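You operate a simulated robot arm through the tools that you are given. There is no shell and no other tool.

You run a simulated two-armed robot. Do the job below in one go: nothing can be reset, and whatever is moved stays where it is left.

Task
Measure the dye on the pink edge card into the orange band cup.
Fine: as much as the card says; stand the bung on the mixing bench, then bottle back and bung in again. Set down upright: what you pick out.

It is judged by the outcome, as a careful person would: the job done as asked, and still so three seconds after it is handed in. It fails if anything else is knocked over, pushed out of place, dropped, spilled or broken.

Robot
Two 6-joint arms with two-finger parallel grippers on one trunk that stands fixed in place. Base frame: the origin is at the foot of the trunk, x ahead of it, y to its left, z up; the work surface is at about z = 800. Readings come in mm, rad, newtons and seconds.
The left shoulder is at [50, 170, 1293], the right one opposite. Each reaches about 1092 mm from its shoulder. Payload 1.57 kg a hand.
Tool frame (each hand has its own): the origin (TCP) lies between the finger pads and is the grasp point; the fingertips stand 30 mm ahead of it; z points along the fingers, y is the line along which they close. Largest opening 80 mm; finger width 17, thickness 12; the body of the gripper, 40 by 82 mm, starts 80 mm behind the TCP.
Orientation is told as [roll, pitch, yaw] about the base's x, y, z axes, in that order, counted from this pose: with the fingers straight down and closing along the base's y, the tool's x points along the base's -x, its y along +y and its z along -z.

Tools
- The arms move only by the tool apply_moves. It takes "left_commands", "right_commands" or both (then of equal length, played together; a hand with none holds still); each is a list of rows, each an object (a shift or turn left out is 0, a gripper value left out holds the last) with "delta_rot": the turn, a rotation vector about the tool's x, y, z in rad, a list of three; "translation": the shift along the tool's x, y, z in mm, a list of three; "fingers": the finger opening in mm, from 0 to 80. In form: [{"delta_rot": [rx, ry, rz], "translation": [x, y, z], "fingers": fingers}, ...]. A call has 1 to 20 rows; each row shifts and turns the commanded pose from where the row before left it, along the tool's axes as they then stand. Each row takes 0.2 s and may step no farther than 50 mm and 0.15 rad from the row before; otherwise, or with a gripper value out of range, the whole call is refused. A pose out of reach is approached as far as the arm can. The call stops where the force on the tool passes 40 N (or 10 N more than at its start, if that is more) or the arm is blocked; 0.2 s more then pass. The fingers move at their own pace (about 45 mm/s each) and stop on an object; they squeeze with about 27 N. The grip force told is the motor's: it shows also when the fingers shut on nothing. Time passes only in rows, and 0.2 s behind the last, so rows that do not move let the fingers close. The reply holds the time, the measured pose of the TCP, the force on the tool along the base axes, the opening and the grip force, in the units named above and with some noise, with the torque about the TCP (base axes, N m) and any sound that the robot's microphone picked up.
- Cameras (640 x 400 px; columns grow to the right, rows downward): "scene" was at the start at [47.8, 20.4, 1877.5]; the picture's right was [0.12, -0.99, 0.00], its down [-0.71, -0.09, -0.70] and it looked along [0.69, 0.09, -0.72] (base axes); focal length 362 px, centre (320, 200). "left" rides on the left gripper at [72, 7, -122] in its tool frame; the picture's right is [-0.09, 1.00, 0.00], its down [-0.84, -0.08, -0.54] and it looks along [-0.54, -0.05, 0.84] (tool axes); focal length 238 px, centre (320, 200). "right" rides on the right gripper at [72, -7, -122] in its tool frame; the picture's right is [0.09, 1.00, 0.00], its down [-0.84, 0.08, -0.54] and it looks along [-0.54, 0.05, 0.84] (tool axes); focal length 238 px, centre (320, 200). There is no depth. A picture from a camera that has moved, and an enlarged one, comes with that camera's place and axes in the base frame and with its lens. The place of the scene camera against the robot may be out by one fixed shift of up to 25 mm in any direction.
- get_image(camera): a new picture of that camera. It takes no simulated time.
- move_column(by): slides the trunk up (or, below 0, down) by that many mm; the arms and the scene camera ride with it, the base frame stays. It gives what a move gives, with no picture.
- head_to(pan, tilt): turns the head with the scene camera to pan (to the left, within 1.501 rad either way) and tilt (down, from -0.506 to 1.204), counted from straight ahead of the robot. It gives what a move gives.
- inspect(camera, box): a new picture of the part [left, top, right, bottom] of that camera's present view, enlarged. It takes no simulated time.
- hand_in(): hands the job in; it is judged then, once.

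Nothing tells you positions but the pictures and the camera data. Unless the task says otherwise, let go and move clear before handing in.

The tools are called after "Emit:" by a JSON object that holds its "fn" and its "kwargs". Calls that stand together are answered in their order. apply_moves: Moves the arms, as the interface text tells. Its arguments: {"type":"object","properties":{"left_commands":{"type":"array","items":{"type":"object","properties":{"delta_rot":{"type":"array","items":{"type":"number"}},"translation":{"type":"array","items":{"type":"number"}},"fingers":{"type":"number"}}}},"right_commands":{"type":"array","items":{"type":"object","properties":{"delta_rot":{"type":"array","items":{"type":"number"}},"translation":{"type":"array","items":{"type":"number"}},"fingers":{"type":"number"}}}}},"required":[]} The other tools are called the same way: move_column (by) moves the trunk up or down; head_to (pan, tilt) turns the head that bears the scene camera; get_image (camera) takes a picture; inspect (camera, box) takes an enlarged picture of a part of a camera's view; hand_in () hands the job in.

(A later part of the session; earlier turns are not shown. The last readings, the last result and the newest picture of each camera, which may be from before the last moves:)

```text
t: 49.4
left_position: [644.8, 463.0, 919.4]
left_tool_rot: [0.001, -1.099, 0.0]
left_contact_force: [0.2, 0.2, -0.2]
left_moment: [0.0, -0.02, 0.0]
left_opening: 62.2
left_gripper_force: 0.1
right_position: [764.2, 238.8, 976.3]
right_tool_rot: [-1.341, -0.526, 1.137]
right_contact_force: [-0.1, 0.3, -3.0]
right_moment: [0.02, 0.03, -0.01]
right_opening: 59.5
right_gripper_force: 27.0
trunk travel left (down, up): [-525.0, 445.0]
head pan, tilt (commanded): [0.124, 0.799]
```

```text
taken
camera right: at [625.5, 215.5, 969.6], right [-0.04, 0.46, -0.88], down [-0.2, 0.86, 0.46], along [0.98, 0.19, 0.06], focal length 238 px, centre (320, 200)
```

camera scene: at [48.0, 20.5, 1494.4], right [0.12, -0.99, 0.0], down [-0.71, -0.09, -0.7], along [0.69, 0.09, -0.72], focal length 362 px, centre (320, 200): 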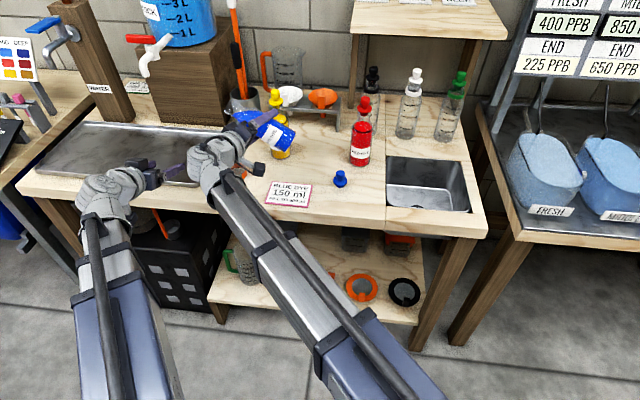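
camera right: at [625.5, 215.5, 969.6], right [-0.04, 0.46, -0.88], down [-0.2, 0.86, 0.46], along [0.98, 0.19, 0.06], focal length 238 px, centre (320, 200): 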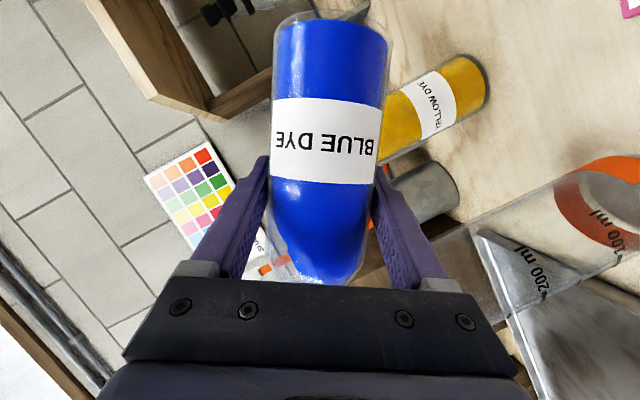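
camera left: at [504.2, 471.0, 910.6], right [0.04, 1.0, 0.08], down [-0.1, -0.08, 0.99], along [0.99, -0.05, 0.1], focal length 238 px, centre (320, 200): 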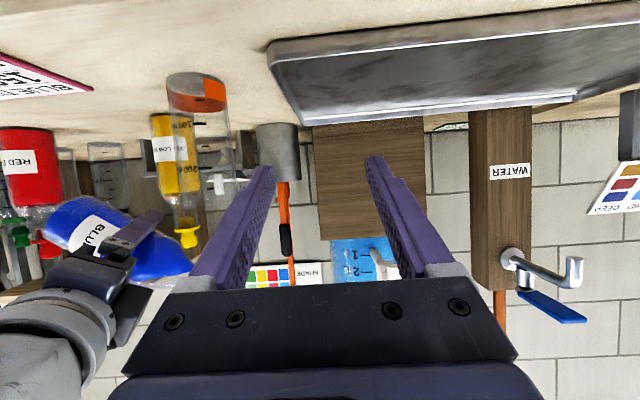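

The mouth is hidden behind my left hand from this angle, so I'll yaw the left hand to the right and open it. That way the cup and the bottle mouth appear between its fingers.

Emit:
{"fn": "apply_moves", "kwargs": {"left_commands": [{"delta_rot": [0.1337, 0, 0.068], "fingers": 80}, {"delta_rot": [0.1337, 0, 0.068]}, {"delta_rot": [0.1337, 0, 0.068]}, {"delta_rot": [0.1337, 0, 0.068]}, {}, {}]}}

Emit:
{"fn": "move_column", "kwargs": {"by": -45}}

Emit:
{"fn": "get_image", "kwargs": {"camera": "left"}}

Emit:
{"fn": "get_image", "kwargs": {"camera": "scene"}}

```text
t: 50.8
left_position: [646.3, 462.5, 919.6]
left_tool_rot: [-0.001, -1.097, -0.598]
left_contact_force: [0.7, -0.2, 0.0]
left_moment: [0.0, 0.02, 0.0]
left_opening: 80.1
left_gripper_force: 0.1
right_position: [764.1, 239.0, 974.8]
right_tool_rot: [-1.34, -0.526, 1.139]
right_contact_force: [0.3, -0.5, -2.9]
right_moment: [0.01, -0.01, -0.04]
right_opening: 59.6
right_gripper_force: 27.3
trunk travel left (down, up): [-525.0, 445.0]
head pan, tilt (commanded): [0.124, 0.799]
```

```text
t: 51.6
left_position: [646.2, 463.2, 873.2]
left_tool_rot: [-0.003, -1.097, -0.599]
left_contact_force: [-0.5, 0.1, 0.5]
left_moment: [-0.02, 0.04, -0.02]
left_opening: 80.4
left_gripper_force: 0.1
right_position: [763.9, 240.1, 931.3]
right_tool_rot: [-1.341, -0.527, 1.137]
right_contact_force: [0.0, 0.2, -3.8]
right_moment: [0.05, 0.03, 0.02]
right_opening: 59.3
right_gripper_force: 27.4
trunk travel left (down, up): [-480.0, 490.0]
head pan, tilt (commanded): [0.124, 0.799]
```

```text
taken
camera left: at [532.7, 549.2, 865.7], right [0.6, 0.8, 0.08], down [-0.13, -0.01, 0.99], along [0.79, -0.6, 0.1], focal length 238 px, centre (320, 200)
```

left: 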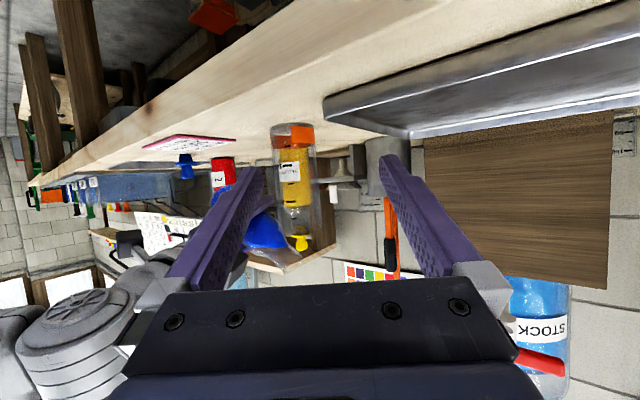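

```text
taken
camera scene: at [47.9, 20.4, 1449.5], right [0.12, -0.99, 0.0], down [-0.71, -0.09, -0.7], along [0.69, 0.09, -0.72], focal length 362 px, centre (320, 200)
```

scene: 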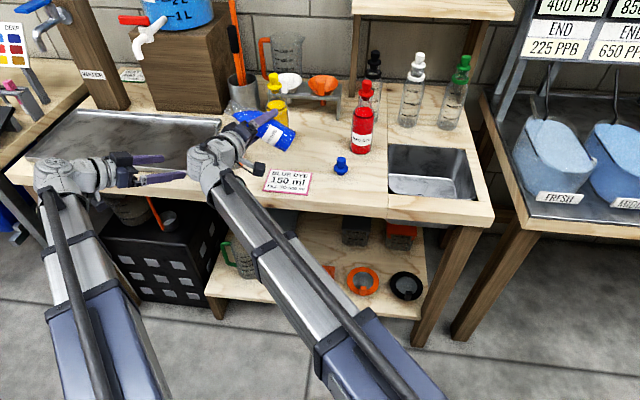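

Now the cup and the bottle's neck are both in view between the left fingers. I'll enlarge that.

Emit:
{"fn": "inspect", "kwargs": {"camera": "left", "box": [230, 110, 350, 290]}}

Emit:
{"fn": "inspect", "kwargs": {"camera": "scene", "box": [180, 60, 320, 200]}}

```text
2.22 times, centred on (290, 200) of left
camera zoom: at [532.7, 549.2, 865.7], right [0.6, 0.8, 0.08], down [-0.13, -0.01, 0.99], along [0.79, -0.6, 0.1], focal length 530 px, centre (387, 200)
```

zoom: 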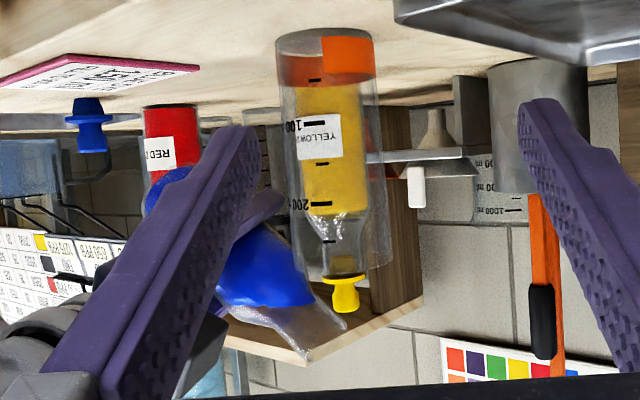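

```text
2.86 times, centred on (250, 130) of scene
camera zoom: at [47.9, 20.4, 1449.5], right [0.12, -0.99, 0.0], down [-0.71, -0.09, -0.7], along [0.69, 0.09, -0.72], focal length 1034 px, centre (520, 400)
```

zoom: 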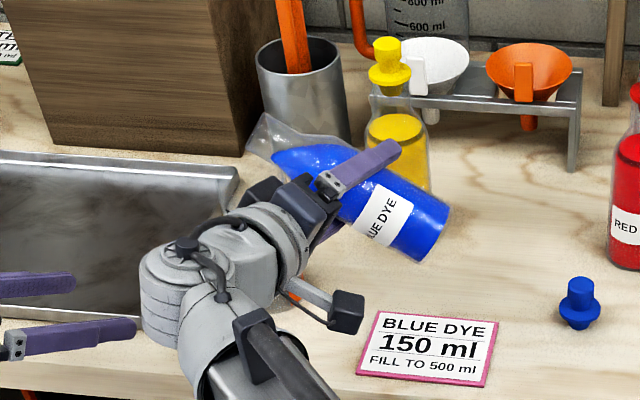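

The liquid is still short of the neck at 57°. I'll shift slightly so the lip sits over the near half of the cup, lower a little, and tilt to about 66°.

Emit:
{"fn": "move_column", "kwargs": {"by": -11}}

Emit:
{"fn": "apply_moves", "kwargs": {"right_commands": [{"translation": [8.63, -5.94, 3.35]}, {"delta_rot": [0.0181, 0, -0.0466], "translation": [-1.71, -2.86, -0.67]}, {"delta_rot": [0.0181, 0, -0.0466], "translation": [-1.63, -3.04, -0.63]}, {"delta_rot": [0.0181, 0, -0.0466], "translation": [-1.52, -3.2, -0.59]}, {}]}}

Emit:
{"fn": "inspect", "kwargs": {"camera": "left", "box": [230, 110, 350, 290]}}

Emit:
{"fn": "inspect", "kwargs": {"camera": "scene", "box": [180, 60, 320, 200]}}

```text
t: 52.2
left_position: [646.2, 462.9, 862.4]
left_tool_rot: [-0.002, -1.098, -0.599]
left_contact_force: [-0.5, 0.1, 0.0]
left_moment: [-0.03, -0.02, 0.04]
left_opening: 79.9
left_gripper_force: 0.0
right_position: [764.1, 238.2, 920.2]
right_tool_rot: [-1.34, -0.528, 1.137]
right_contact_force: [-0.9, 0.2, -4.4]
right_moment: [0.03, -0.02, 0.01]
right_opening: 59.7
right_gripper_force: 27.7
trunk travel left (down, up): [-469.0, 501.0]
head pan, tilt (commanded): [0.124, 0.799]
```

```text
t: 53.4
left_position: [644.4, 463.4, 863.5]
left_tool_rot: [-0.002, -1.096, -0.598]
left_contact_force: [0.4, -0.2, 0.3]
left_moment: [0.0, 0.01, 0.03]
left_opening: 79.9
left_gripper_force: 0.0
right_position: [764.3, 228.3, 930.5]
right_tool_rot: [-1.407, -0.389, 1.166]
right_contact_force: [-0.7, -0.4, -3.3]
right_moment: [0.08, 0.0, 0.01]
right_opening: 59.3
right_gripper_force: 26.4
trunk travel left (down, up): [-469.0, 501.0]
head pan, tilt (commanded): [0.124, 0.799]
```

```text
2.22 times, centred on (290, 200) of left
camera zoom: at [532.8, 549.3, 854.5], right [0.6, 0.8, 0.08], down [-0.13, -0.01, 0.99], along [0.79, -0.6, 0.1], focal length 530 px, centre (387, 200)
```

zoom: 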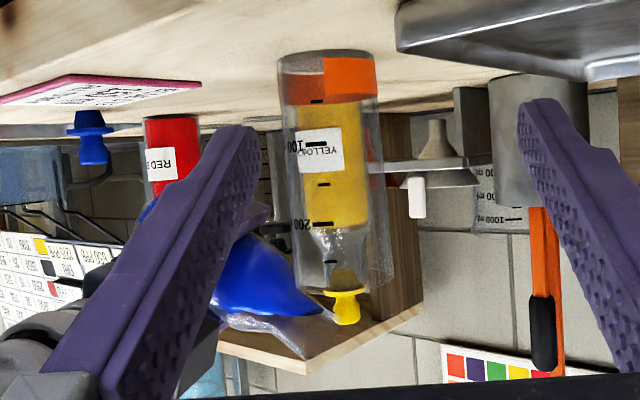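

```text
2.86 times, centred on (250, 130) of scene
camera zoom: at [48.0, 20.5, 1438.4], right [0.12, -0.99, 0.0], down [-0.71, -0.09, -0.7], along [0.69, 0.09, -0.72], focal length 1034 px, centre (520, 400)
```

zoom: 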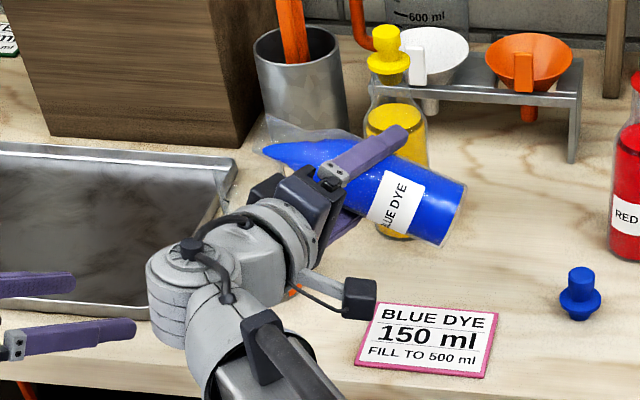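

The liquid tip is close to the mouth. I'll tilt in small steps now, checking the cup after each.

Emit:
{"fn": "apply_moves", "kwargs": {"right_commands": [{"delta_rot": [0.00905, 0, -0.0233], "translation": [-0.7, -1.68, -0.27]}, {"delta_rot": [0.00905, 0, -0.0233], "translation": [-0.7, -1.68, -0.27]}, {}, {}]}}

Emit:
{"fn": "inspect", "kwargs": {"camera": "left", "box": [230, 110, 350, 290]}}

Emit:
{"fn": "inspect", "kwargs": {"camera": "scene", "box": [180, 60, 320, 200]}}

```text
t: 54.4
left_position: [644.2, 464.2, 863.4]
left_tool_rot: [-0.002, -1.098, -0.598]
left_contact_force: [-0.2, -0.7, -0.5]
left_moment: [0.03, -0.03, 0.02]
left_opening: 80.0
left_gripper_force: 0.0
right_position: [764.3, 228.0, 934.0]
right_tool_rot: [-1.427, -0.344, 1.175]
right_contact_force: [-0.8, 0.0, -3.8]
right_moment: [0.06, -0.01, 0.03]
right_opening: 59.4
right_gripper_force: 26.8
trunk travel left (down, up): [-469.0, 501.0]
head pan, tilt (commanded): [0.124, 0.799]
```

```text
2.22 times, centred on (290, 200) of left
camera zoom: at [532.8, 549.3, 854.5], right [0.6, 0.8, 0.08], down [-0.13, -0.01, 0.99], along [0.79, -0.6, 0.1], focal length 530 px, centre (387, 200)
```

zoom: 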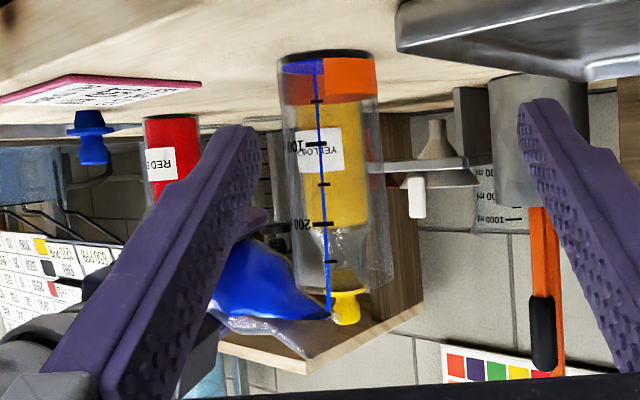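

```text
2.86 times, centred on (250, 130) of scene
camera zoom: at [48.0, 20.5, 1438.4], right [0.12, -0.99, 0.0], down [-0.71, -0.09, -0.7], along [0.69, 0.09, -0.72], focal length 1034 px, centre (520, 400)
```

zoom: 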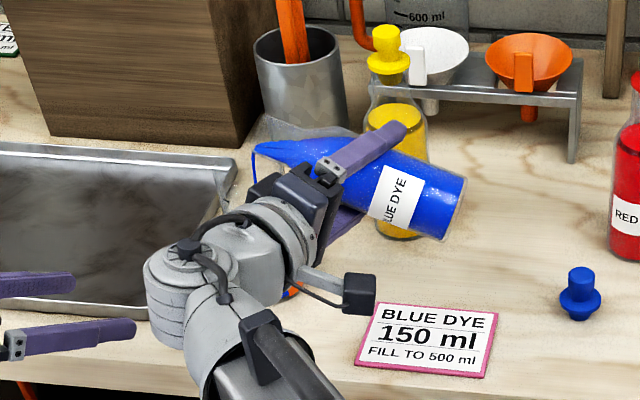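

Dye is flowing in a thin stream straight into the cup. I'll hold and watch the level.

Emit:
{"fn": "apply_moves", "kwargs": {"right_commands": [{}, {}, {}, {}, {}]}}

Emit:
{"fn": "inspect", "kwargs": {"camera": "left", "box": [260, 110, 340, 270]}}

```text
t: 55.6
left_position: [644.8, 462.2, 862.4]
left_tool_rot: [-0.004, -1.099, -0.597]
left_contact_force: [-0.8, 0.7, 0.6]
left_moment: [-0.01, -0.03, 0.03]
left_opening: 80.0
left_gripper_force: 0.0
right_position: [765.0, 227.6, 933.1]
right_tool_rot: [-1.429, -0.345, 1.176]
right_contact_force: [-0.4, -0.1, -3.2]
right_moment: [0.04, -0.01, -0.02]
right_opening: 59.5
right_gripper_force: 26.9
trunk travel left (down, up): [-469.0, 501.0]
head pan, tilt (commanded): [0.124, 0.799]
```

```text
2.50 times, centred on (300, 190) of left
camera zoom: at [532.8, 549.3, 854.5], right [0.6, 0.8, 0.08], down [-0.13, -0.01, 0.99], along [0.79, -0.6, 0.1], focal length 596 px, centre (370, 225)
```

zoom: 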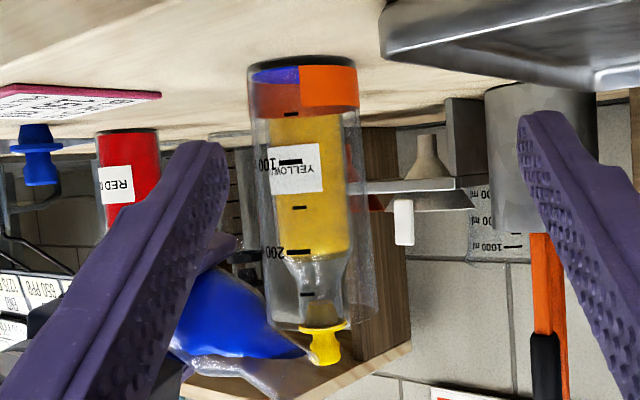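

The flow stops by itself once the level in the bottle settles, so tilt controls the amount well. I'll do another 0.05 rad with a hold.

Emit:
{"fn": "apply_moves", "kwargs": {"right_commands": [{"delta_rot": [0.00905, 0, -0.0233], "translation": [-0.63, -1.73, -0.24]}, {"delta_rot": [0.00905, 0, -0.0233], "translation": [-0.6, -1.76, -0.23]}, {}, {}, {}, {}, {}]}}

Emit:
{"fn": "inspect", "kwargs": {"camera": "left", "box": [260, 110, 340, 270]}}

```text
t: 57.2
left_position: [645.1, 463.9, 863.1]
left_tool_rot: [-0.002, -1.097, -0.598]
left_contact_force: [-0.8, 0.9, 1.2]
left_moment: [-0.01, -0.02, 0.01]
left_opening: 80.1
left_gripper_force: 0.1
right_position: [764.0, 227.1, 937.3]
right_tool_rot: [-1.449, -0.295, 1.181]
right_contact_force: [-0.2, 0.1, -3.2]
right_moment: [0.01, -0.04, 0.0]
right_opening: 59.4
right_gripper_force: 27.2
trunk travel left (down, up): [-469.0, 501.0]
head pan, tilt (commanded): [0.124, 0.799]
```

```text
2.50 times, centred on (300, 190) of left
camera zoom: at [532.8, 549.3, 854.5], right [0.6, 0.8, 0.08], down [-0.13, -0.01, 0.99], along [0.79, -0.6, 0.1], focal length 596 px, centre (370, 225)
```

zoom: 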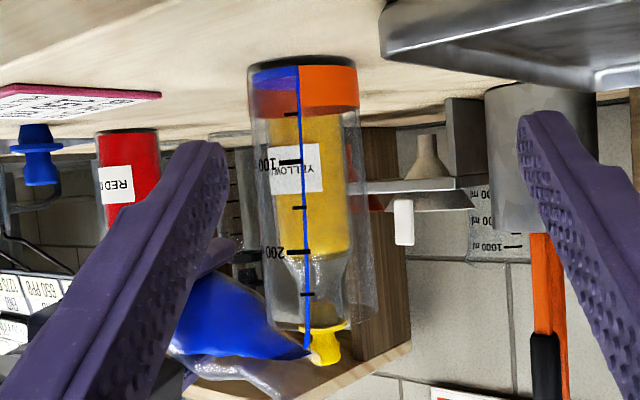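

Emit:
{"fn": "apply_moves", "kwargs": {"right_commands": [{}, {}, {}, {}, {}, {}]}}

Emit:
{"fn": "inspect", "kwargs": {"camera": "left", "box": [260, 110, 340, 270]}}

```text
t: 58.6
left_position: [644.9, 463.1, 862.2]
left_tool_rot: [-0.002, -1.098, -0.598]
left_contact_force: [0.7, 0.9, 1.2]
left_moment: [0.03, -0.02, -0.01]
left_opening: 80.2
left_gripper_force: 0.0
right_position: [765.0, 226.4, 937.3]
right_tool_rot: [-1.448, -0.297, 1.183]
right_contact_force: [0.2, 0.3, -3.5]
right_moment: [0.06, 0.0, -0.02]
right_opening: 59.6
right_gripper_force: 26.4
trunk travel left (down, up): [-469.0, 501.0]
head pan, tilt (commanded): [0.124, 0.799]
```

```text
2.50 times, centred on (300, 190) of left
camera zoom: at [532.8, 549.3, 854.5], right [0.6, 0.8, 0.08], down [-0.13, -0.01, 0.99], along [0.79, -0.6, 0.1], focal length 596 px, centre (370, 225)
```

zoom: 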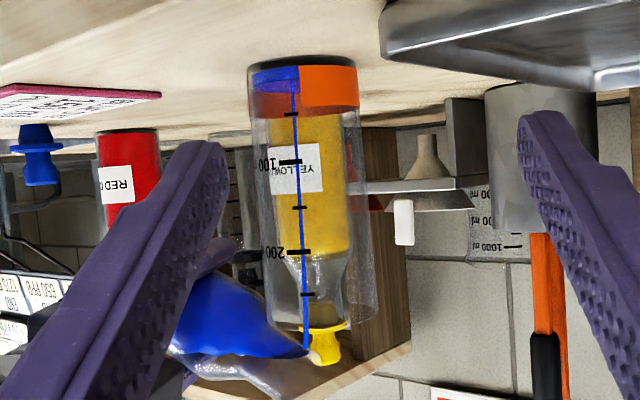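

Emit:
{"fn": "apply_moves", "kwargs": {"right_commands": [{"delta_rot": [0.00905, 0, -0.0233], "translation": [-0.56, -1.79, -0.22]}, {"delta_rot": [0.00905, 0, -0.0233], "translation": [-0.52, -1.82, -0.2]}, {}, {}, {}, {}, {}, {}]}}

Emit:
{"fn": "inspect", "kwargs": {"camera": "left", "box": [260, 110, 340, 270]}}

Emit:
{"fn": "inspect", "kwargs": {"camera": "scene", "box": [180, 60, 320, 200]}}

```text
t: 60.4
left_position: [644.9, 463.1, 862.9]
left_tool_rot: [-0.001, -1.097, -0.598]
left_contact_force: [0.1, 0.6, -0.2]
left_moment: [0.01, -0.02, -0.02]
left_opening: 80.0
left_gripper_force: 0.0
right_position: [764.6, 227.9, 942.4]
right_tool_rot: [-1.467, -0.252, 1.187]
right_contact_force: [0.2, 0.0, -3.9]
right_moment: [0.01, 0.0, -0.01]
right_opening: 59.4
right_gripper_force: 26.4
trunk travel left (down, up): [-469.0, 501.0]
head pan, tilt (commanded): [0.124, 0.799]
```

```text
2.50 times, centred on (300, 190) of left
camera zoom: at [532.8, 549.3, 854.5], right [0.6, 0.8, 0.08], down [-0.13, -0.01, 0.99], along [0.79, -0.6, 0.1], focal length 596 px, centre (370, 225)
```

zoom: 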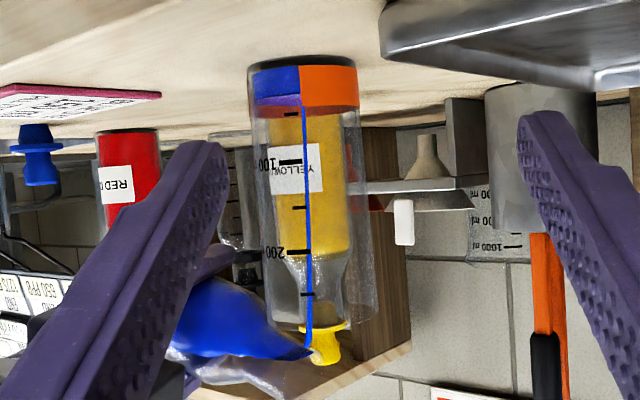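

```text
2.86 times, centred on (250, 130) of scene
camera zoom: at [48.0, 20.5, 1438.4], right [0.12, -0.99, 0.0], down [-0.71, -0.09, -0.7], along [0.69, 0.09, -0.72], focal length 1034 px, centre (520, 400)
```

zoom: 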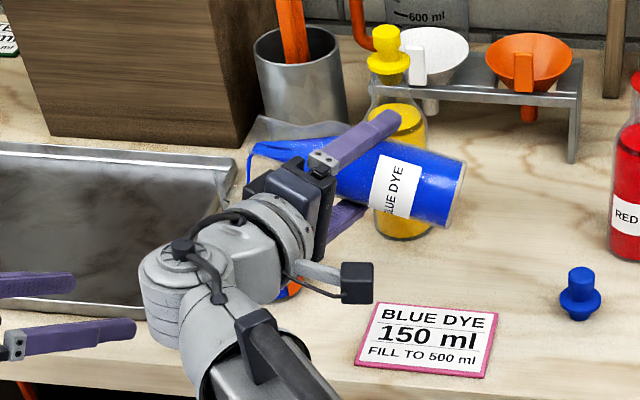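

The level is just below the 50 ml mark. I'll hold on.

Emit:
{"fn": "apply_moves", "kwargs": {"right_commands": [{}, {}, {}, {}, {}, {}, {}, {}, {}]}}

Emit:
{"fn": "inspect", "kwargs": {"camera": "left", "box": [260, 110, 340, 270]}}

```text
t: 62.4
left_position: [644.3, 462.3, 863.1]
left_tool_rot: [-0.001, -1.097, -0.598]
left_contact_force: [-0.1, -0.3, -0.5]
left_moment: [0.02, 0.05, 0.01]
left_opening: 80.0
left_gripper_force: 0.0
right_position: [764.3, 227.0, 942.6]
right_tool_rot: [-1.468, -0.25, 1.187]
right_contact_force: [0.2, -0.3, -3.4]
right_moment: [0.01, -0.01, 0.0]
right_opening: 59.6
right_gripper_force: 26.8
trunk travel left (down, up): [-469.0, 501.0]
head pan, tilt (commanded): [0.124, 0.799]
```

```text
2.50 times, centred on (300, 190) of left
camera zoom: at [532.8, 549.3, 854.5], right [0.6, 0.8, 0.08], down [-0.13, -0.01, 0.99], along [0.79, -0.6, 0.1], focal length 596 px, centre (370, 225)
```

zoom: 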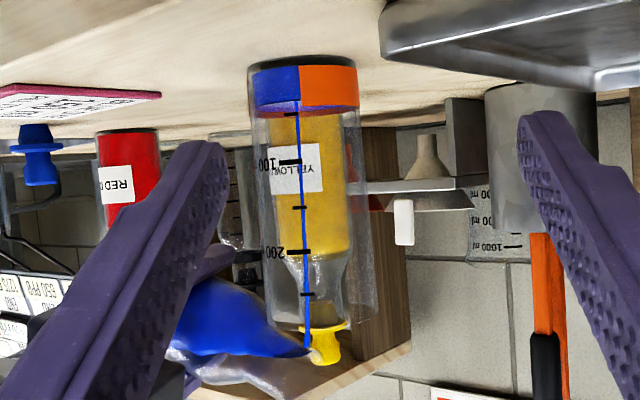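

Emit:
{"fn": "apply_moves", "kwargs": {"right_commands": [{"delta_rot": [0.00905, 0, -0.0233], "translation": [-0.48, -1.85, -0.19]}, {"delta_rot": [0.00905, 0, -0.0233], "translation": [-0.44, -1.87, -0.17]}, {}, {}, {}, {}, {}, {}, {}, {}]}}

Emit:
{"fn": "inspect", "kwargs": {"camera": "left", "box": [260, 110, 340, 270]}}

```text
t: 64.6
left_position: [645.1, 462.8, 862.5]
left_tool_rot: [0.0, -1.097, -0.599]
left_contact_force: [0.4, 1.1, 0.4]
left_moment: [0.0, -0.01, 0.01]
left_opening: 80.1
left_gripper_force: 0.1
right_position: [765.2, 228.5, 946.1]
right_tool_rot: [-1.489, -0.206, 1.192]
right_contact_force: [0.1, -0.4, -3.5]
right_moment: [0.02, -0.03, -0.03]
right_opening: 59.4
right_gripper_force: 27.1
trunk travel left (down, up): [-469.0, 501.0]
head pan, tilt (commanded): [0.124, 0.799]
```

```text
2.50 times, centred on (300, 190) of left
camera zoom: at [532.7, 549.3, 854.6], right [0.6, 0.8, 0.08], down [-0.13, -0.01, 0.99], along [0.79, -0.6, 0.1], focal length 596 px, centre (370, 225)
```

zoom: 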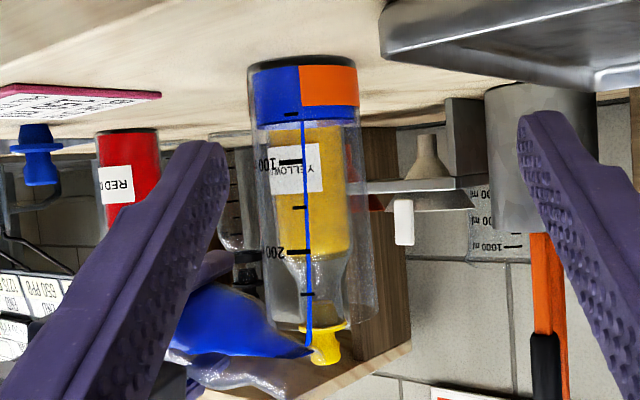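

About 65 ml now, well above the 50 mark. I'll continue with one more step.

Emit:
{"fn": "apply_moves", "kwargs": {"right_commands": [{}, {}, {}, {}, {"delta_rot": [0.00905, 0, -0.0233], "translation": [-0.4, -1.9, -0.155]}, {}, {}, {}, {}, {}, {}, {}]}}

Emit:
{"fn": "inspect", "kwargs": {"camera": "left", "box": [260, 110, 340, 270]}}

```text
t: 67.2
left_position: [645.2, 462.9, 863.3]
left_tool_rot: [-0.002, -1.098, -0.599]
left_contact_force: [0.5, -0.3, 0.4]
left_moment: [0.0, 0.03, 0.02]
left_opening: 80.0
left_gripper_force: 0.1
right_position: [764.1, 227.6, 947.9]
right_tool_rot: [-1.499, -0.181, 1.192]
right_contact_force: [-0.3, -0.3, -1.9]
right_moment: [0.01, -0.03, -0.01]
right_opening: 59.5
right_gripper_force: 26.8
trunk travel left (down, up): [-469.0, 501.0]
head pan, tilt (commanded): [0.124, 0.799]
```

```text
2.50 times, centred on (300, 190) of left
camera zoom: at [532.7, 549.3, 854.6], right [0.6, 0.8, 0.08], down [-0.13, -0.01, 0.99], along [0.79, -0.6, 0.1], focal length 596 px, centre (370, 225)
```

zoom: 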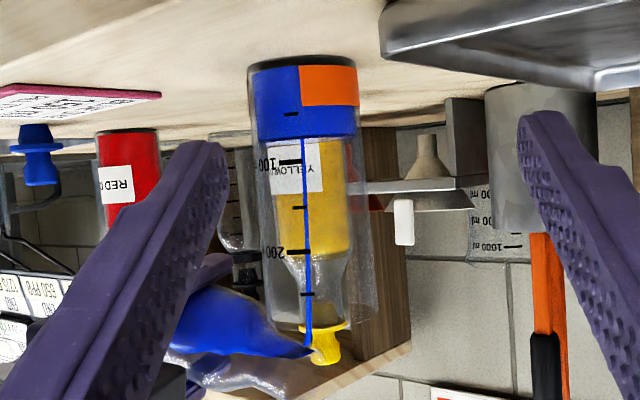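

About 76 ml. Another small step and hold.

Emit:
{"fn": "apply_moves", "kwargs": {"right_commands": [{"delta_rot": [0.00905, 0, -0.0233], "translation": [-0.36, -1.92, -0.14]}, {}, {}, {}, {}, {}, {"delta_rot": [0.00905, 0, -0.0233], "translation": [-0.31, -1.93, -0.12]}, {}, {}, {}, {}, {}, {}]}}

Emit:
{"fn": "inspect", "kwargs": {"camera": "left", "box": [260, 110, 340, 270]}}

```text
t: 70.0
left_position: [645.3, 462.3, 863.5]
left_tool_rot: [-0.001, -1.098, -0.6]
left_contact_force: [0.3, -0.3, 0.5]
left_moment: [-0.01, -0.04, -0.01]
left_opening: 80.0
left_gripper_force: 0.1
right_position: [764.3, 227.9, 951.4]
right_tool_rot: [-1.518, -0.136, 1.197]
right_contact_force: [-1.1, 0.5, -2.1]
right_moment: [0.01, -0.03, -0.01]
right_opening: 59.4
right_gripper_force: 26.9
trunk travel left (down, up): [-469.0, 501.0]
head pan, tilt (commanded): [0.124, 0.799]
```

```text
2.50 times, centred on (300, 190) of left
camera zoom: at [532.7, 549.3, 854.6], right [0.6, 0.8, 0.08], down [-0.13, -0.01, 0.99], along [0.79, -0.6, 0.1], focal length 596 px, centre (370, 225)
```

zoom: 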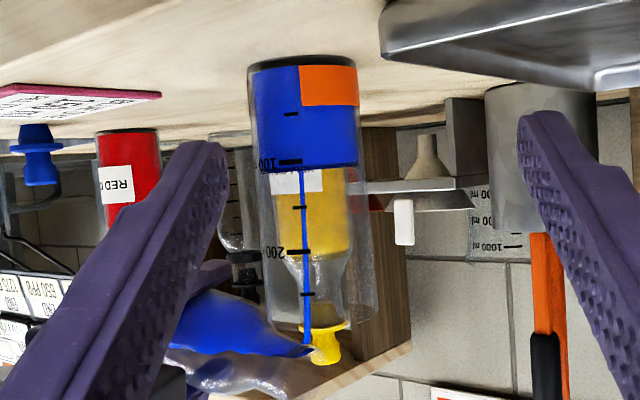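

About 107 ml, just above the 100 mark. I'll hold at this tilt and read the rate closely.

Emit:
{"fn": "apply_moves", "kwargs": {"right_commands": [{}, {}, {}, {}]}}

Emit:
{"fn": "inspect", "kwargs": {"camera": "left", "box": [270, 130, 320, 220]}}

```text
t: 71.0
left_position: [645.2, 462.6, 863.8]
left_tool_rot: [-0.001, -1.098, -0.599]
left_contact_force: [0.2, 0.4, -0.2]
left_moment: [-0.02, 0.04, -0.02]
left_opening: 79.9
left_gripper_force: 0.0
right_position: [764.3, 228.2, 952.4]
right_tool_rot: [-1.52, -0.137, 1.197]
right_contact_force: [0.5, -0.4, -3.3]
right_moment: [-0.02, 0.0, 0.01]
right_opening: 59.6
right_gripper_force: 27.0
trunk travel left (down, up): [-469.0, 501.0]
head pan, tilt (commanded): [0.124, 0.799]
```

```text
4.44 times, centred on (295, 175) of left
camera zoom: at [532.7, 549.3, 854.6], right [0.6, 0.8, 0.08], down [-0.13, -0.01, 0.99], along [0.79, -0.6, 0.1], focal length 1059 px, centre (431, 311)
```

zoom: 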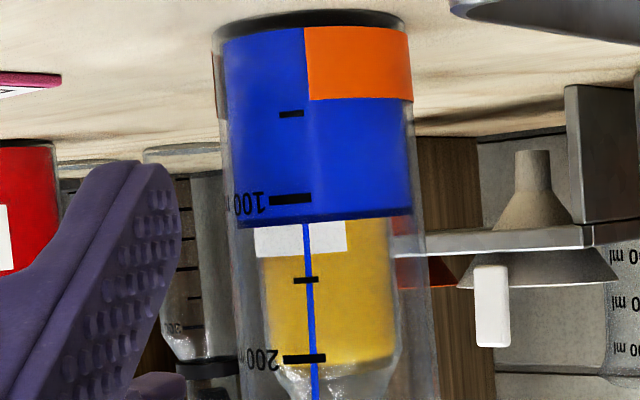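

At 114 ml (scale ticks 50/100/150/200 are all readable here, surface at camera level). The flow is about 7 ml/s. I'll hold two seconds and re-read.

Emit:
{"fn": "apply_moves", "kwargs": {"right_commands": [{}, {}, {}, {}, {}, {}, {}, {}]}}

Emit:
{"fn": "inspect", "kwargs": {"camera": "left", "box": [270, 130, 320, 220]}}

```text
t: 72.8
left_position: [644.7, 463.3, 863.5]
left_tool_rot: [-0.002, -1.097, -0.598]
left_contact_force: [-0.3, -0.8, -0.1]
left_moment: [0.0, 0.01, -0.01]
left_opening: 79.7
left_gripper_force: 0.0
right_position: [763.4, 228.3, 952.6]
right_tool_rot: [-1.519, -0.137, 1.198]
right_contact_force: [-0.5, -0.5, -2.1]
right_moment: [0.01, 0.02, -0.05]
right_opening: 59.2
right_gripper_force: 26.4
trunk travel left (down, up): [-469.0, 501.0]
head pan, tilt (commanded): [0.124, 0.799]
```

```text
4.44 times, centred on (295, 175) of left
camera zoom: at [532.7, 549.3, 854.6], right [0.6, 0.8, 0.08], down [-0.13, -0.01, 0.99], along [0.79, -0.6, 0.1], focal length 1059 px, centre (431, 311)
```

zoom: 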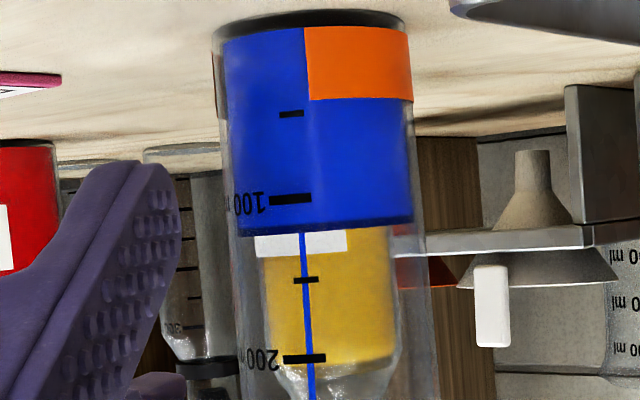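

About 119 ml and the flow is dwindling. One more 0.025 step and hold.

Emit:
{"fn": "apply_moves", "kwargs": {"right_commands": [{"delta_rot": [0.00905, 0, -0.0233], "translation": [-0.27, -1.95, -0.1]}, {}, {}, {}, {}, {}, {}]}}

Emit:
{"fn": "inspect", "kwargs": {"camera": "left", "box": [270, 130, 320, 220]}}

```text
t: 74.4
left_position: [645.5, 463.1, 863.6]
left_tool_rot: [-0.001, -1.1, -0.6]
left_contact_force: [0.2, 0.0, -0.1]
left_moment: [0.0, 0.01, 0.01]
left_opening: 80.0
left_gripper_force: 0.1
right_position: [763.3, 229.0, 954.5]
right_tool_rot: [-1.529, -0.113, 1.199]
right_contact_force: [-0.1, -0.3, -2.4]
right_moment: [0.05, -0.02, -0.04]
right_opening: 59.1
right_gripper_force: 27.2
trunk travel left (down, up): [-469.0, 501.0]
head pan, tilt (commanded): [0.124, 0.799]
```

```text
4.44 times, centred on (295, 175) of left
camera zoom: at [532.7, 549.3, 854.6], right [0.6, 0.8, 0.08], down [-0.13, -0.01, 0.99], along [0.79, -0.6, 0.1], focal length 1059 px, centre (431, 311)
```

zoom: 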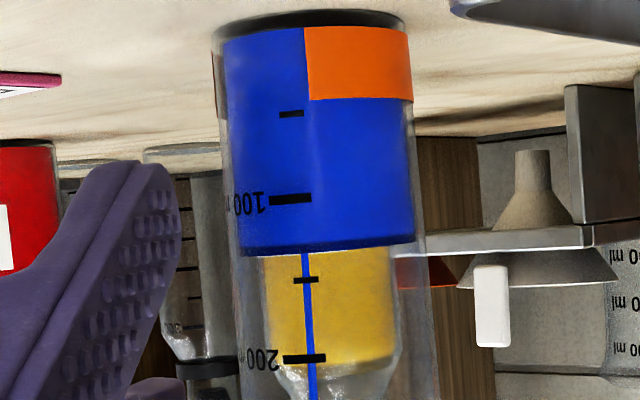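

About 132 ml. Holding another second.

Emit:
{"fn": "apply_moves", "kwargs": {"right_commands": [{}, {}, {}, {}]}}

Emit:
{"fn": "inspect", "kwargs": {"camera": "left", "box": [270, 130, 320, 220]}}

```text
t: 75.4
left_position: [645.1, 463.1, 863.0]
left_tool_rot: [-0.002, -1.099, -0.598]
left_contact_force: [-0.2, 0.2, -0.1]
left_moment: [-0.04, -0.03, 0.01]
left_opening: 80.3
left_gripper_force: 0.1
right_position: [765.3, 228.5, 954.8]
right_tool_rot: [-1.527, -0.114, 1.2]
right_contact_force: [0.5, -0.7, -1.6]
right_moment: [0.05, 0.0, 0.01]
right_opening: 59.2
right_gripper_force: 26.8
trunk travel left (down, up): [-469.0, 501.0]
head pan, tilt (commanded): [0.124, 0.799]
```

```text
4.44 times, centred on (295, 175) of left
camera zoom: at [532.7, 549.3, 854.6], right [0.6, 0.8, 0.08], down [-0.13, -0.01, 0.99], along [0.79, -0.6, 0.1], focal length 1059 px, centre (431, 311)
```

zoom: 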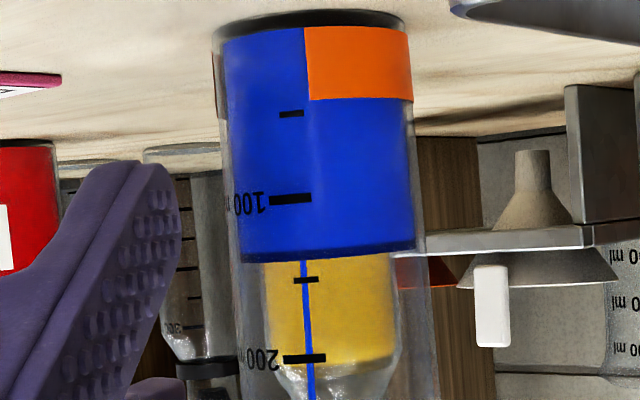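

About 137 ml. Holding on as the flow tapers.

Emit:
{"fn": "apply_moves", "kwargs": {"right_commands": [{}, {}, {}, {}, {}, {}]}}

Emit:
{"fn": "inspect", "kwargs": {"camera": "left", "box": [270, 130, 320, 220]}}

```text
t: 76.8
left_position: [646.1, 463.0, 863.5]
left_tool_rot: [-0.002, -1.099, -0.599]
left_contact_force: [-0.5, 0.1, 0.3]
left_moment: [0.01, -0.01, -0.01]
left_opening: 79.9
left_gripper_force: 0.0
right_position: [763.8, 227.8, 955.3]
right_tool_rot: [-1.526, -0.113, 1.2]
right_contact_force: [0.3, 0.2, -0.6]
right_moment: [0.02, -0.03, 0.02]
right_opening: 59.3
right_gripper_force: 27.0
trunk travel left (down, up): [-469.0, 501.0]
head pan, tilt (commanded): [0.124, 0.799]
```

```text
4.44 times, centred on (295, 175) of left
camera zoom: at [532.7, 549.3, 854.6], right [0.6, 0.8, 0.08], down [-0.13, -0.01, 0.99], along [0.79, -0.6, 0.1], focal length 1059 px, centre (431, 311)
```

zoom: 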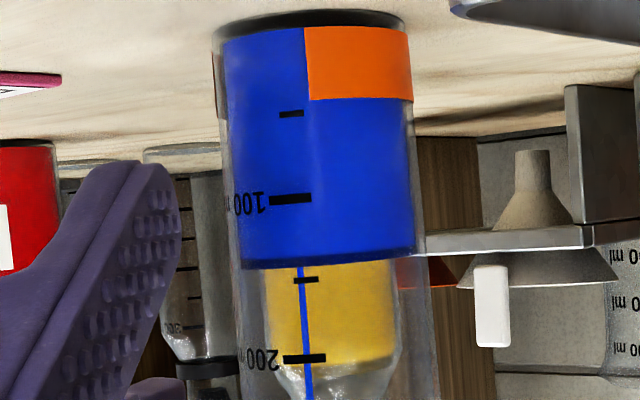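

Emit:
{"fn": "apply_moves", "kwargs": {"right_commands": [{}, {}, {}, {}, {}, {}]}}

Emit:
{"fn": "inspect", "kwargs": {"camera": "left", "box": [275, 170, 315, 215]}}

```text
t: 78.2
left_position: [644.5, 461.8, 863.6]
left_tool_rot: [-0.002, -1.097, -0.599]
left_contact_force: [0.2, 0.2, -0.5]
left_moment: [0.0, 0.02, 0.0]
left_opening: 79.9
left_gripper_force: 0.0
right_position: [765.1, 228.9, 954.1]
right_tool_rot: [-1.526, -0.113, 1.198]
right_contact_force: [-0.3, -0.7, -2.5]
right_moment: [0.01, 0.0, -0.01]
right_opening: 59.1
right_gripper_force: 26.7
trunk travel left (down, up): [-469.0, 501.0]
head pan, tilt (commanded): [0.124, 0.799]
```

```text
8.89 times, centred on (295, 192) of left
camera zoom: at [532.7, 549.3, 854.6], right [0.6, 0.8, 0.08], down [-0.13, -0.01, 0.99], along [0.79, -0.6, 0.1], focal length 2119 px, centre (542, 267)
```

zoom: 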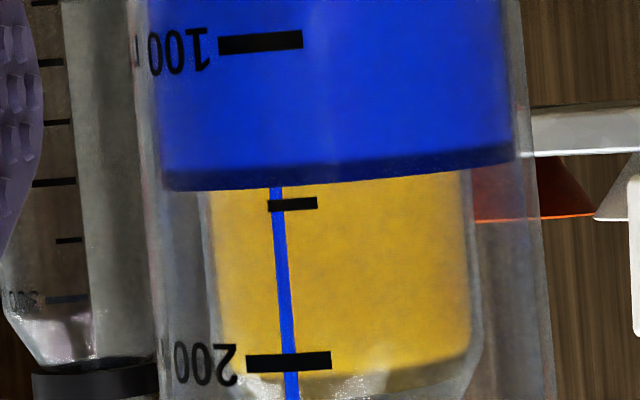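

About 144–145 ml. Holding a bit more as it trickles.

Emit:
{"fn": "apply_moves", "kwargs": {"right_commands": [{}, {}, {}, {}, {}]}}

Emit:
{"fn": "inspect", "kwargs": {"camera": "left", "box": [275, 170, 315, 215]}}

```text
t: 79.4
left_position: [646.0, 462.6, 862.8]
left_tool_rot: [-0.002, -1.097, -0.598]
left_contact_force: [0.6, 0.4, -0.1]
left_moment: [0.0, -0.02, -0.04]
left_opening: 80.0
left_gripper_force: 0.0
right_position: [764.3, 228.2, 954.1]
right_tool_rot: [-1.528, -0.112, 1.198]
right_contact_force: [-0.3, 0.1, -1.8]
right_moment: [0.02, 0.02, 0.04]
right_opening: 59.2
right_gripper_force: 26.6
trunk travel left (down, up): [-469.0, 501.0]
head pan, tilt (commanded): [0.124, 0.799]
```

```text
8.89 times, centred on (295, 192) of left
camera zoom: at [532.7, 549.3, 854.6], right [0.6, 0.8, 0.08], down [-0.13, -0.01, 0.99], along [0.79, -0.6, 0.1], focal length 2119 px, centre (542, 267)
```

zoom: 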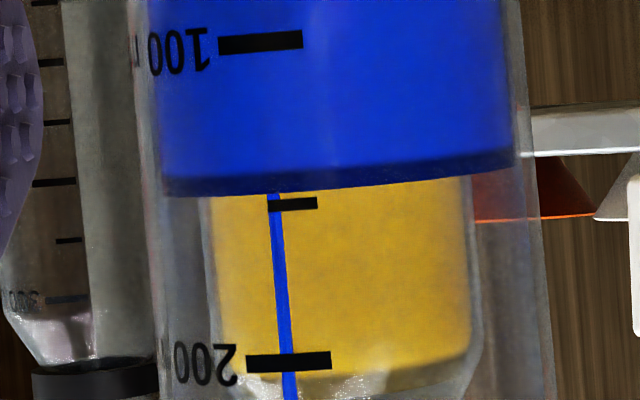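

About 146.5 ml. A little longer.

Emit:
{"fn": "apply_moves", "kwargs": {"right_commands": [{}, {}, {}, {}, {}, {}]}}

Emit:
{"fn": "inspect", "kwargs": {"camera": "left", "box": [275, 170, 315, 215]}}

```text
t: 80.8
left_position: [643.7, 463.3, 862.8]
left_tool_rot: [-0.002, -1.098, -0.598]
left_contact_force: [0.4, 0.5, 0.0]
left_moment: [-0.03, -0.03, 0.0]
left_opening: 80.0
left_gripper_force: 0.1
right_position: [764.2, 228.3, 953.7]
right_tool_rot: [-1.528, -0.114, 1.199]
right_contact_force: [0.9, -0.3, -2.2]
right_moment: [0.05, 0.01, 0.0]
right_opening: 59.0
right_gripper_force: 27.0
trunk travel left (down, up): [-469.0, 501.0]
head pan, tilt (commanded): [0.124, 0.799]
```

```text
8.89 times, centred on (295, 192) of left
camera zoom: at [532.7, 549.3, 854.6], right [0.6, 0.8, 0.08], down [-0.13, -0.01, 0.99], along [0.79, -0.6, 0.1], focal length 2119 px, centre (542, 267)
```

zoom: 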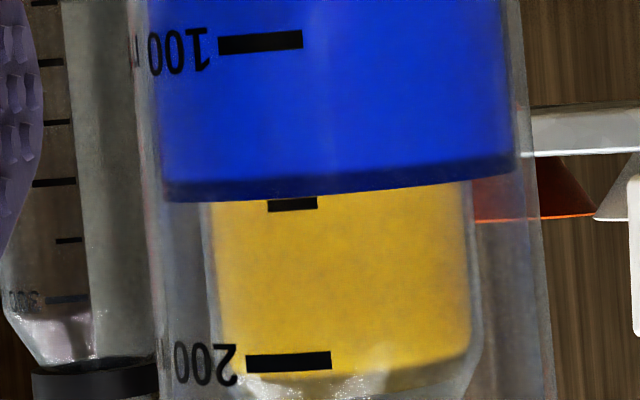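

The flow has stopped at about 148 ml, just under the 150 tick. I'll add a hair of tilt (0.0025 rad) to bring it to the line.

Emit:
{"fn": "apply_moves", "kwargs": {"right_commands": [{"delta_rot": [0.0009, 0, -0.0023], "translation": [0, -0.2, 0]}, {}, {}, {}, {}, {}, {}]}}

Emit:
{"fn": "inspect", "kwargs": {"camera": "left", "box": [275, 170, 315, 215]}}

```text
t: 82.4
left_position: [645.2, 462.9, 863.3]
left_tool_rot: [-0.003, -1.097, -0.6]
left_contact_force: [0.0, -0.1, -0.2]
left_moment: [-0.01, 0.0, 0.0]
left_opening: 80.2
left_gripper_force: 0.0
right_position: [764.6, 228.7, 953.4]
right_tool_rot: [-1.527, -0.111, 1.199]
right_contact_force: [0.0, 0.7, -1.0]
right_moment: [0.03, -0.03, -0.03]
right_opening: 59.5
right_gripper_force: 26.8
trunk travel left (down, up): [-469.0, 501.0]
head pan, tilt (commanded): [0.124, 0.799]
```

```text
8.89 times, centred on (295, 192) of left
camera zoom: at [532.7, 549.3, 854.6], right [0.6, 0.8, 0.08], down [-0.13, -0.01, 0.99], along [0.79, -0.6, 0.1], focal length 2119 px, centre (542, 267)
```

zoom: 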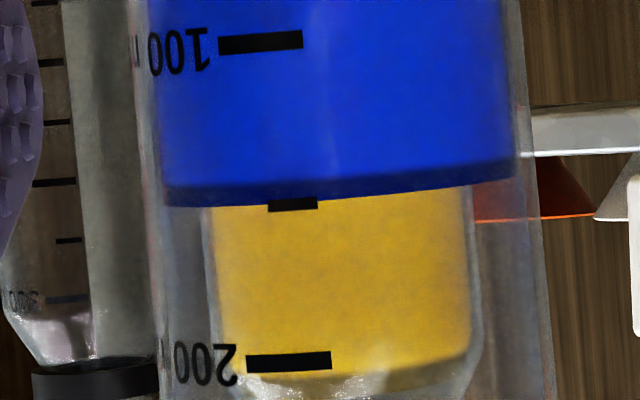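

The surface sits at the 150 ml tick (about 149–150) and the flow has stopped. I'll tilt the bottle back up, part way first, then raise the trunk.

Emit:
{"fn": "apply_moves", "kwargs": {"right_commands": [{"delta_rot": [-0.0362, 0, 0.0932], "translation": [0.86, 7.8, 0.34]}, {"delta_rot": [-0.0362, 0, 0.0932], "translation": [1.55, 7.49, 0.6]}, {"delta_rot": [-0.0362, 0, 0.0932], "translation": [2.17, 7.06, 0.84]}, {"delta_rot": [-0.0362, 0, 0.0932], "translation": [2.69, 6.5, 1.05]}, {"delta_rot": [-0.0362, 0, 0.0932], "translation": [3.1, 5.83, 1.2]}, {}, {}]}}

Emit:
{"fn": "inspect", "kwargs": {"camera": "left", "box": [230, 110, 350, 290]}}

Emit:
{"fn": "inspect", "kwargs": {"camera": "left", "box": [275, 170, 315, 215]}}

```text
t: 84.0
left_position: [645.9, 462.4, 863.6]
left_tool_rot: [-0.002, -1.096, -0.599]
left_contact_force: [0.7, -0.6, 0.5]
left_moment: [0.0, 0.03, 0.03]
left_opening: 80.3
left_gripper_force: 0.0
right_position: [764.1, 228.5, 917.2]
right_tool_rot: [-1.317, -0.572, 1.127]
right_contact_force: [-0.2, 0.2, -1.8]
right_moment: [0.06, 0.0, 0.0]
right_opening: 59.2
right_gripper_force: 26.6
trunk travel left (down, up): [-469.0, 501.0]
head pan, tilt (commanded): [0.124, 0.799]
```

```text
2.22 times, centred on (290, 200) of left
camera zoom: at [532.7, 549.3, 854.6], right [0.6, 0.8, 0.08], down [-0.13, -0.01, 0.99], along [0.79, -0.6, 0.1], focal length 530 px, centre (387, 200)
```

zoom: 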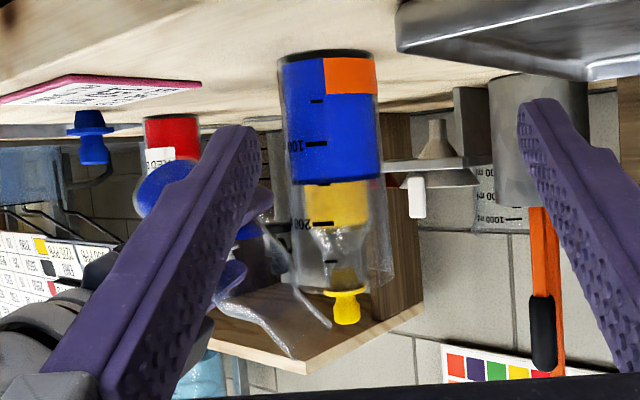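

```text
8.89 times, centred on (295, 192) of left
camera zoom: at [532.7, 549.3, 854.6], right [0.6, 0.8, 0.08], down [-0.13, -0.01, 0.99], along [0.79, -0.6, 0.1], focal length 2119 px, centre (542, 267)
```

zoom: 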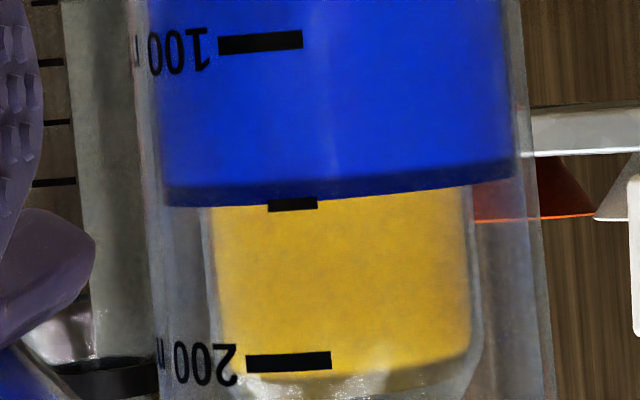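

The level reads right at the 150 tick. Now I'll raise the trunk and bring the bottle fully upright.

Emit:
{"fn": "move_column", "kwargs": {"by": 56}}

Emit:
{"fn": "apply_moves", "kwargs": {"right_commands": [{"delta_rot": [-0.0362, 0, 0.0932], "translation": [3.38, 5.1, 1.31]}, {"delta_rot": [-0.0362, 0, 0.0932], "translation": [3.51, 4.31, 1.36]}, {"delta_rot": [-0.0362, 0, 0.0932], "translation": [3.51, 3.53, 1.36]}, {"delta_rot": [-0.0362, 0, 0.0932], "translation": [3.34, 2.74, 1.3]}, {"delta_rot": [-0.0362, 0, 0.0932], "translation": [3.05, 2.02, 1.18]}, {"delta_rot": [-0.0362, 0, 0.0932], "translation": [2.61, 1.36, 1.02]}, {"delta_rot": [-0.0362, 0, 0.0932], "translation": [2.08, 0.82, 0.81]}, {"delta_rot": [-0.0362, 0, 0.0932], "translation": [1.44, 0.4, 0.56]}, {"delta_rot": [-0.0362, 0, 0.0932], "translation": [0.75, 0.12, 0.29]}, {"delta_rot": [-0.019, 0, 0.0489], "translation": [0.1, 0, 0.04]}, {}, {}]}}

Emit:
{"fn": "get_image", "kwargs": {"camera": "right"}}

Emit:
{"fn": "get_image", "kwargs": {"camera": "scene"}}

Emit:
{"fn": "get_image", "kwargs": {"camera": "left"}}

```text
t: 85.0
left_position: [645.9, 464.2, 918.7]
left_tool_rot: [-0.001, -1.098, -0.598]
left_contact_force: [0.4, -0.2, 0.0]
left_moment: [-0.01, 0.02, -0.01]
left_opening: 80.2
left_gripper_force: 0.0
right_position: [763.5, 228.5, 972.9]
right_tool_rot: [-1.318, -0.572, 1.124]
right_contact_force: [-0.3, 0.0, -2.8]
right_moment: [0.02, -0.03, 0.01]
right_opening: 59.1
right_gripper_force: 27.1
trunk travel left (down, up): [-525.0, 445.0]
head pan, tilt (commanded): [0.124, 0.799]
```

```text
t: 87.6
left_position: [644.8, 462.8, 918.7]
left_tool_rot: [-0.002, -1.099, -0.599]
left_contact_force: [0.3, 0.3, -0.6]
left_moment: [0.02, -0.01, -0.03]
left_opening: 79.9
left_gripper_force: 0.1
right_position: [763.7, 229.6, 940.1]
right_tool_rot: [0.002, -1.203, -0.003]
right_contact_force: [0.1, -0.4, -2.3]
right_moment: [-0.01, 0.0, 0.01]
right_opening: 59.2
right_gripper_force: 26.7
trunk travel left (down, up): [-525.0, 445.0]
head pan, tilt (commanded): [0.124, 0.799]
```

```text
taken
camera right: at [625.2, 221.8, 917.0], right [-0.03, 1.0, -0.09], down [-0.2, 0.08, 0.98], along [0.98, 0.05, 0.2], focal length 238 px, centre (320, 200)
```

right: 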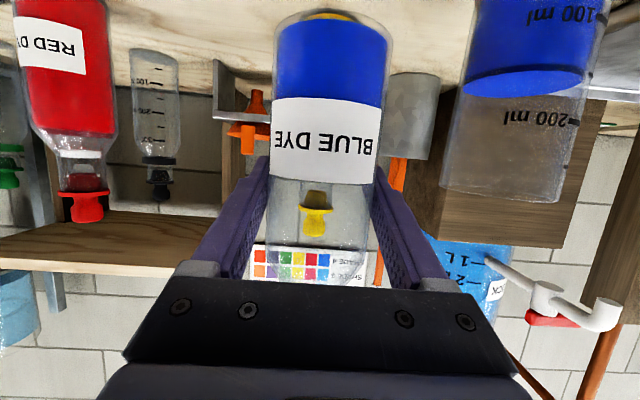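

```text
taken
camera scene: at [47.9, 20.5, 1494.5], right [0.12, -0.99, 0.0], down [-0.71, -0.09, -0.7], along [0.69, 0.09, -0.72], focal length 362 px, centre (320, 200)
```

scene: 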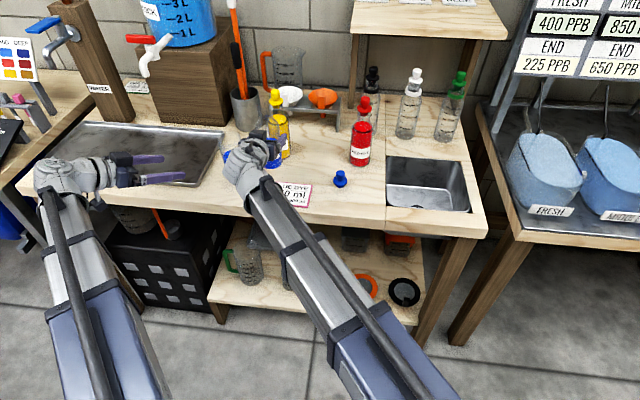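

```text
taken
camera left: at [532.7, 549.3, 910.6], right [0.6, 0.8, 0.08], down [-0.13, -0.01, 0.99], along [0.79, -0.6, 0.1], focal length 238 px, centre (320, 200)
```

left: 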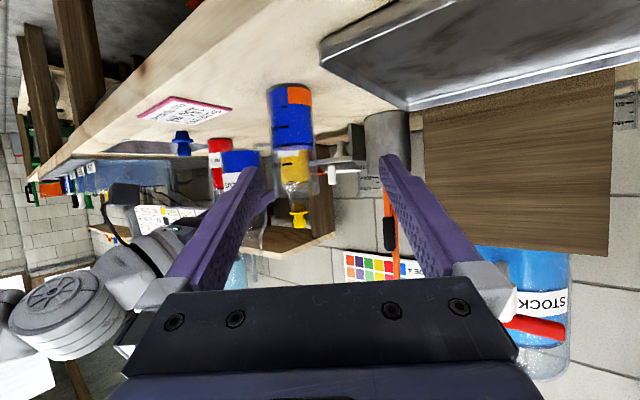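

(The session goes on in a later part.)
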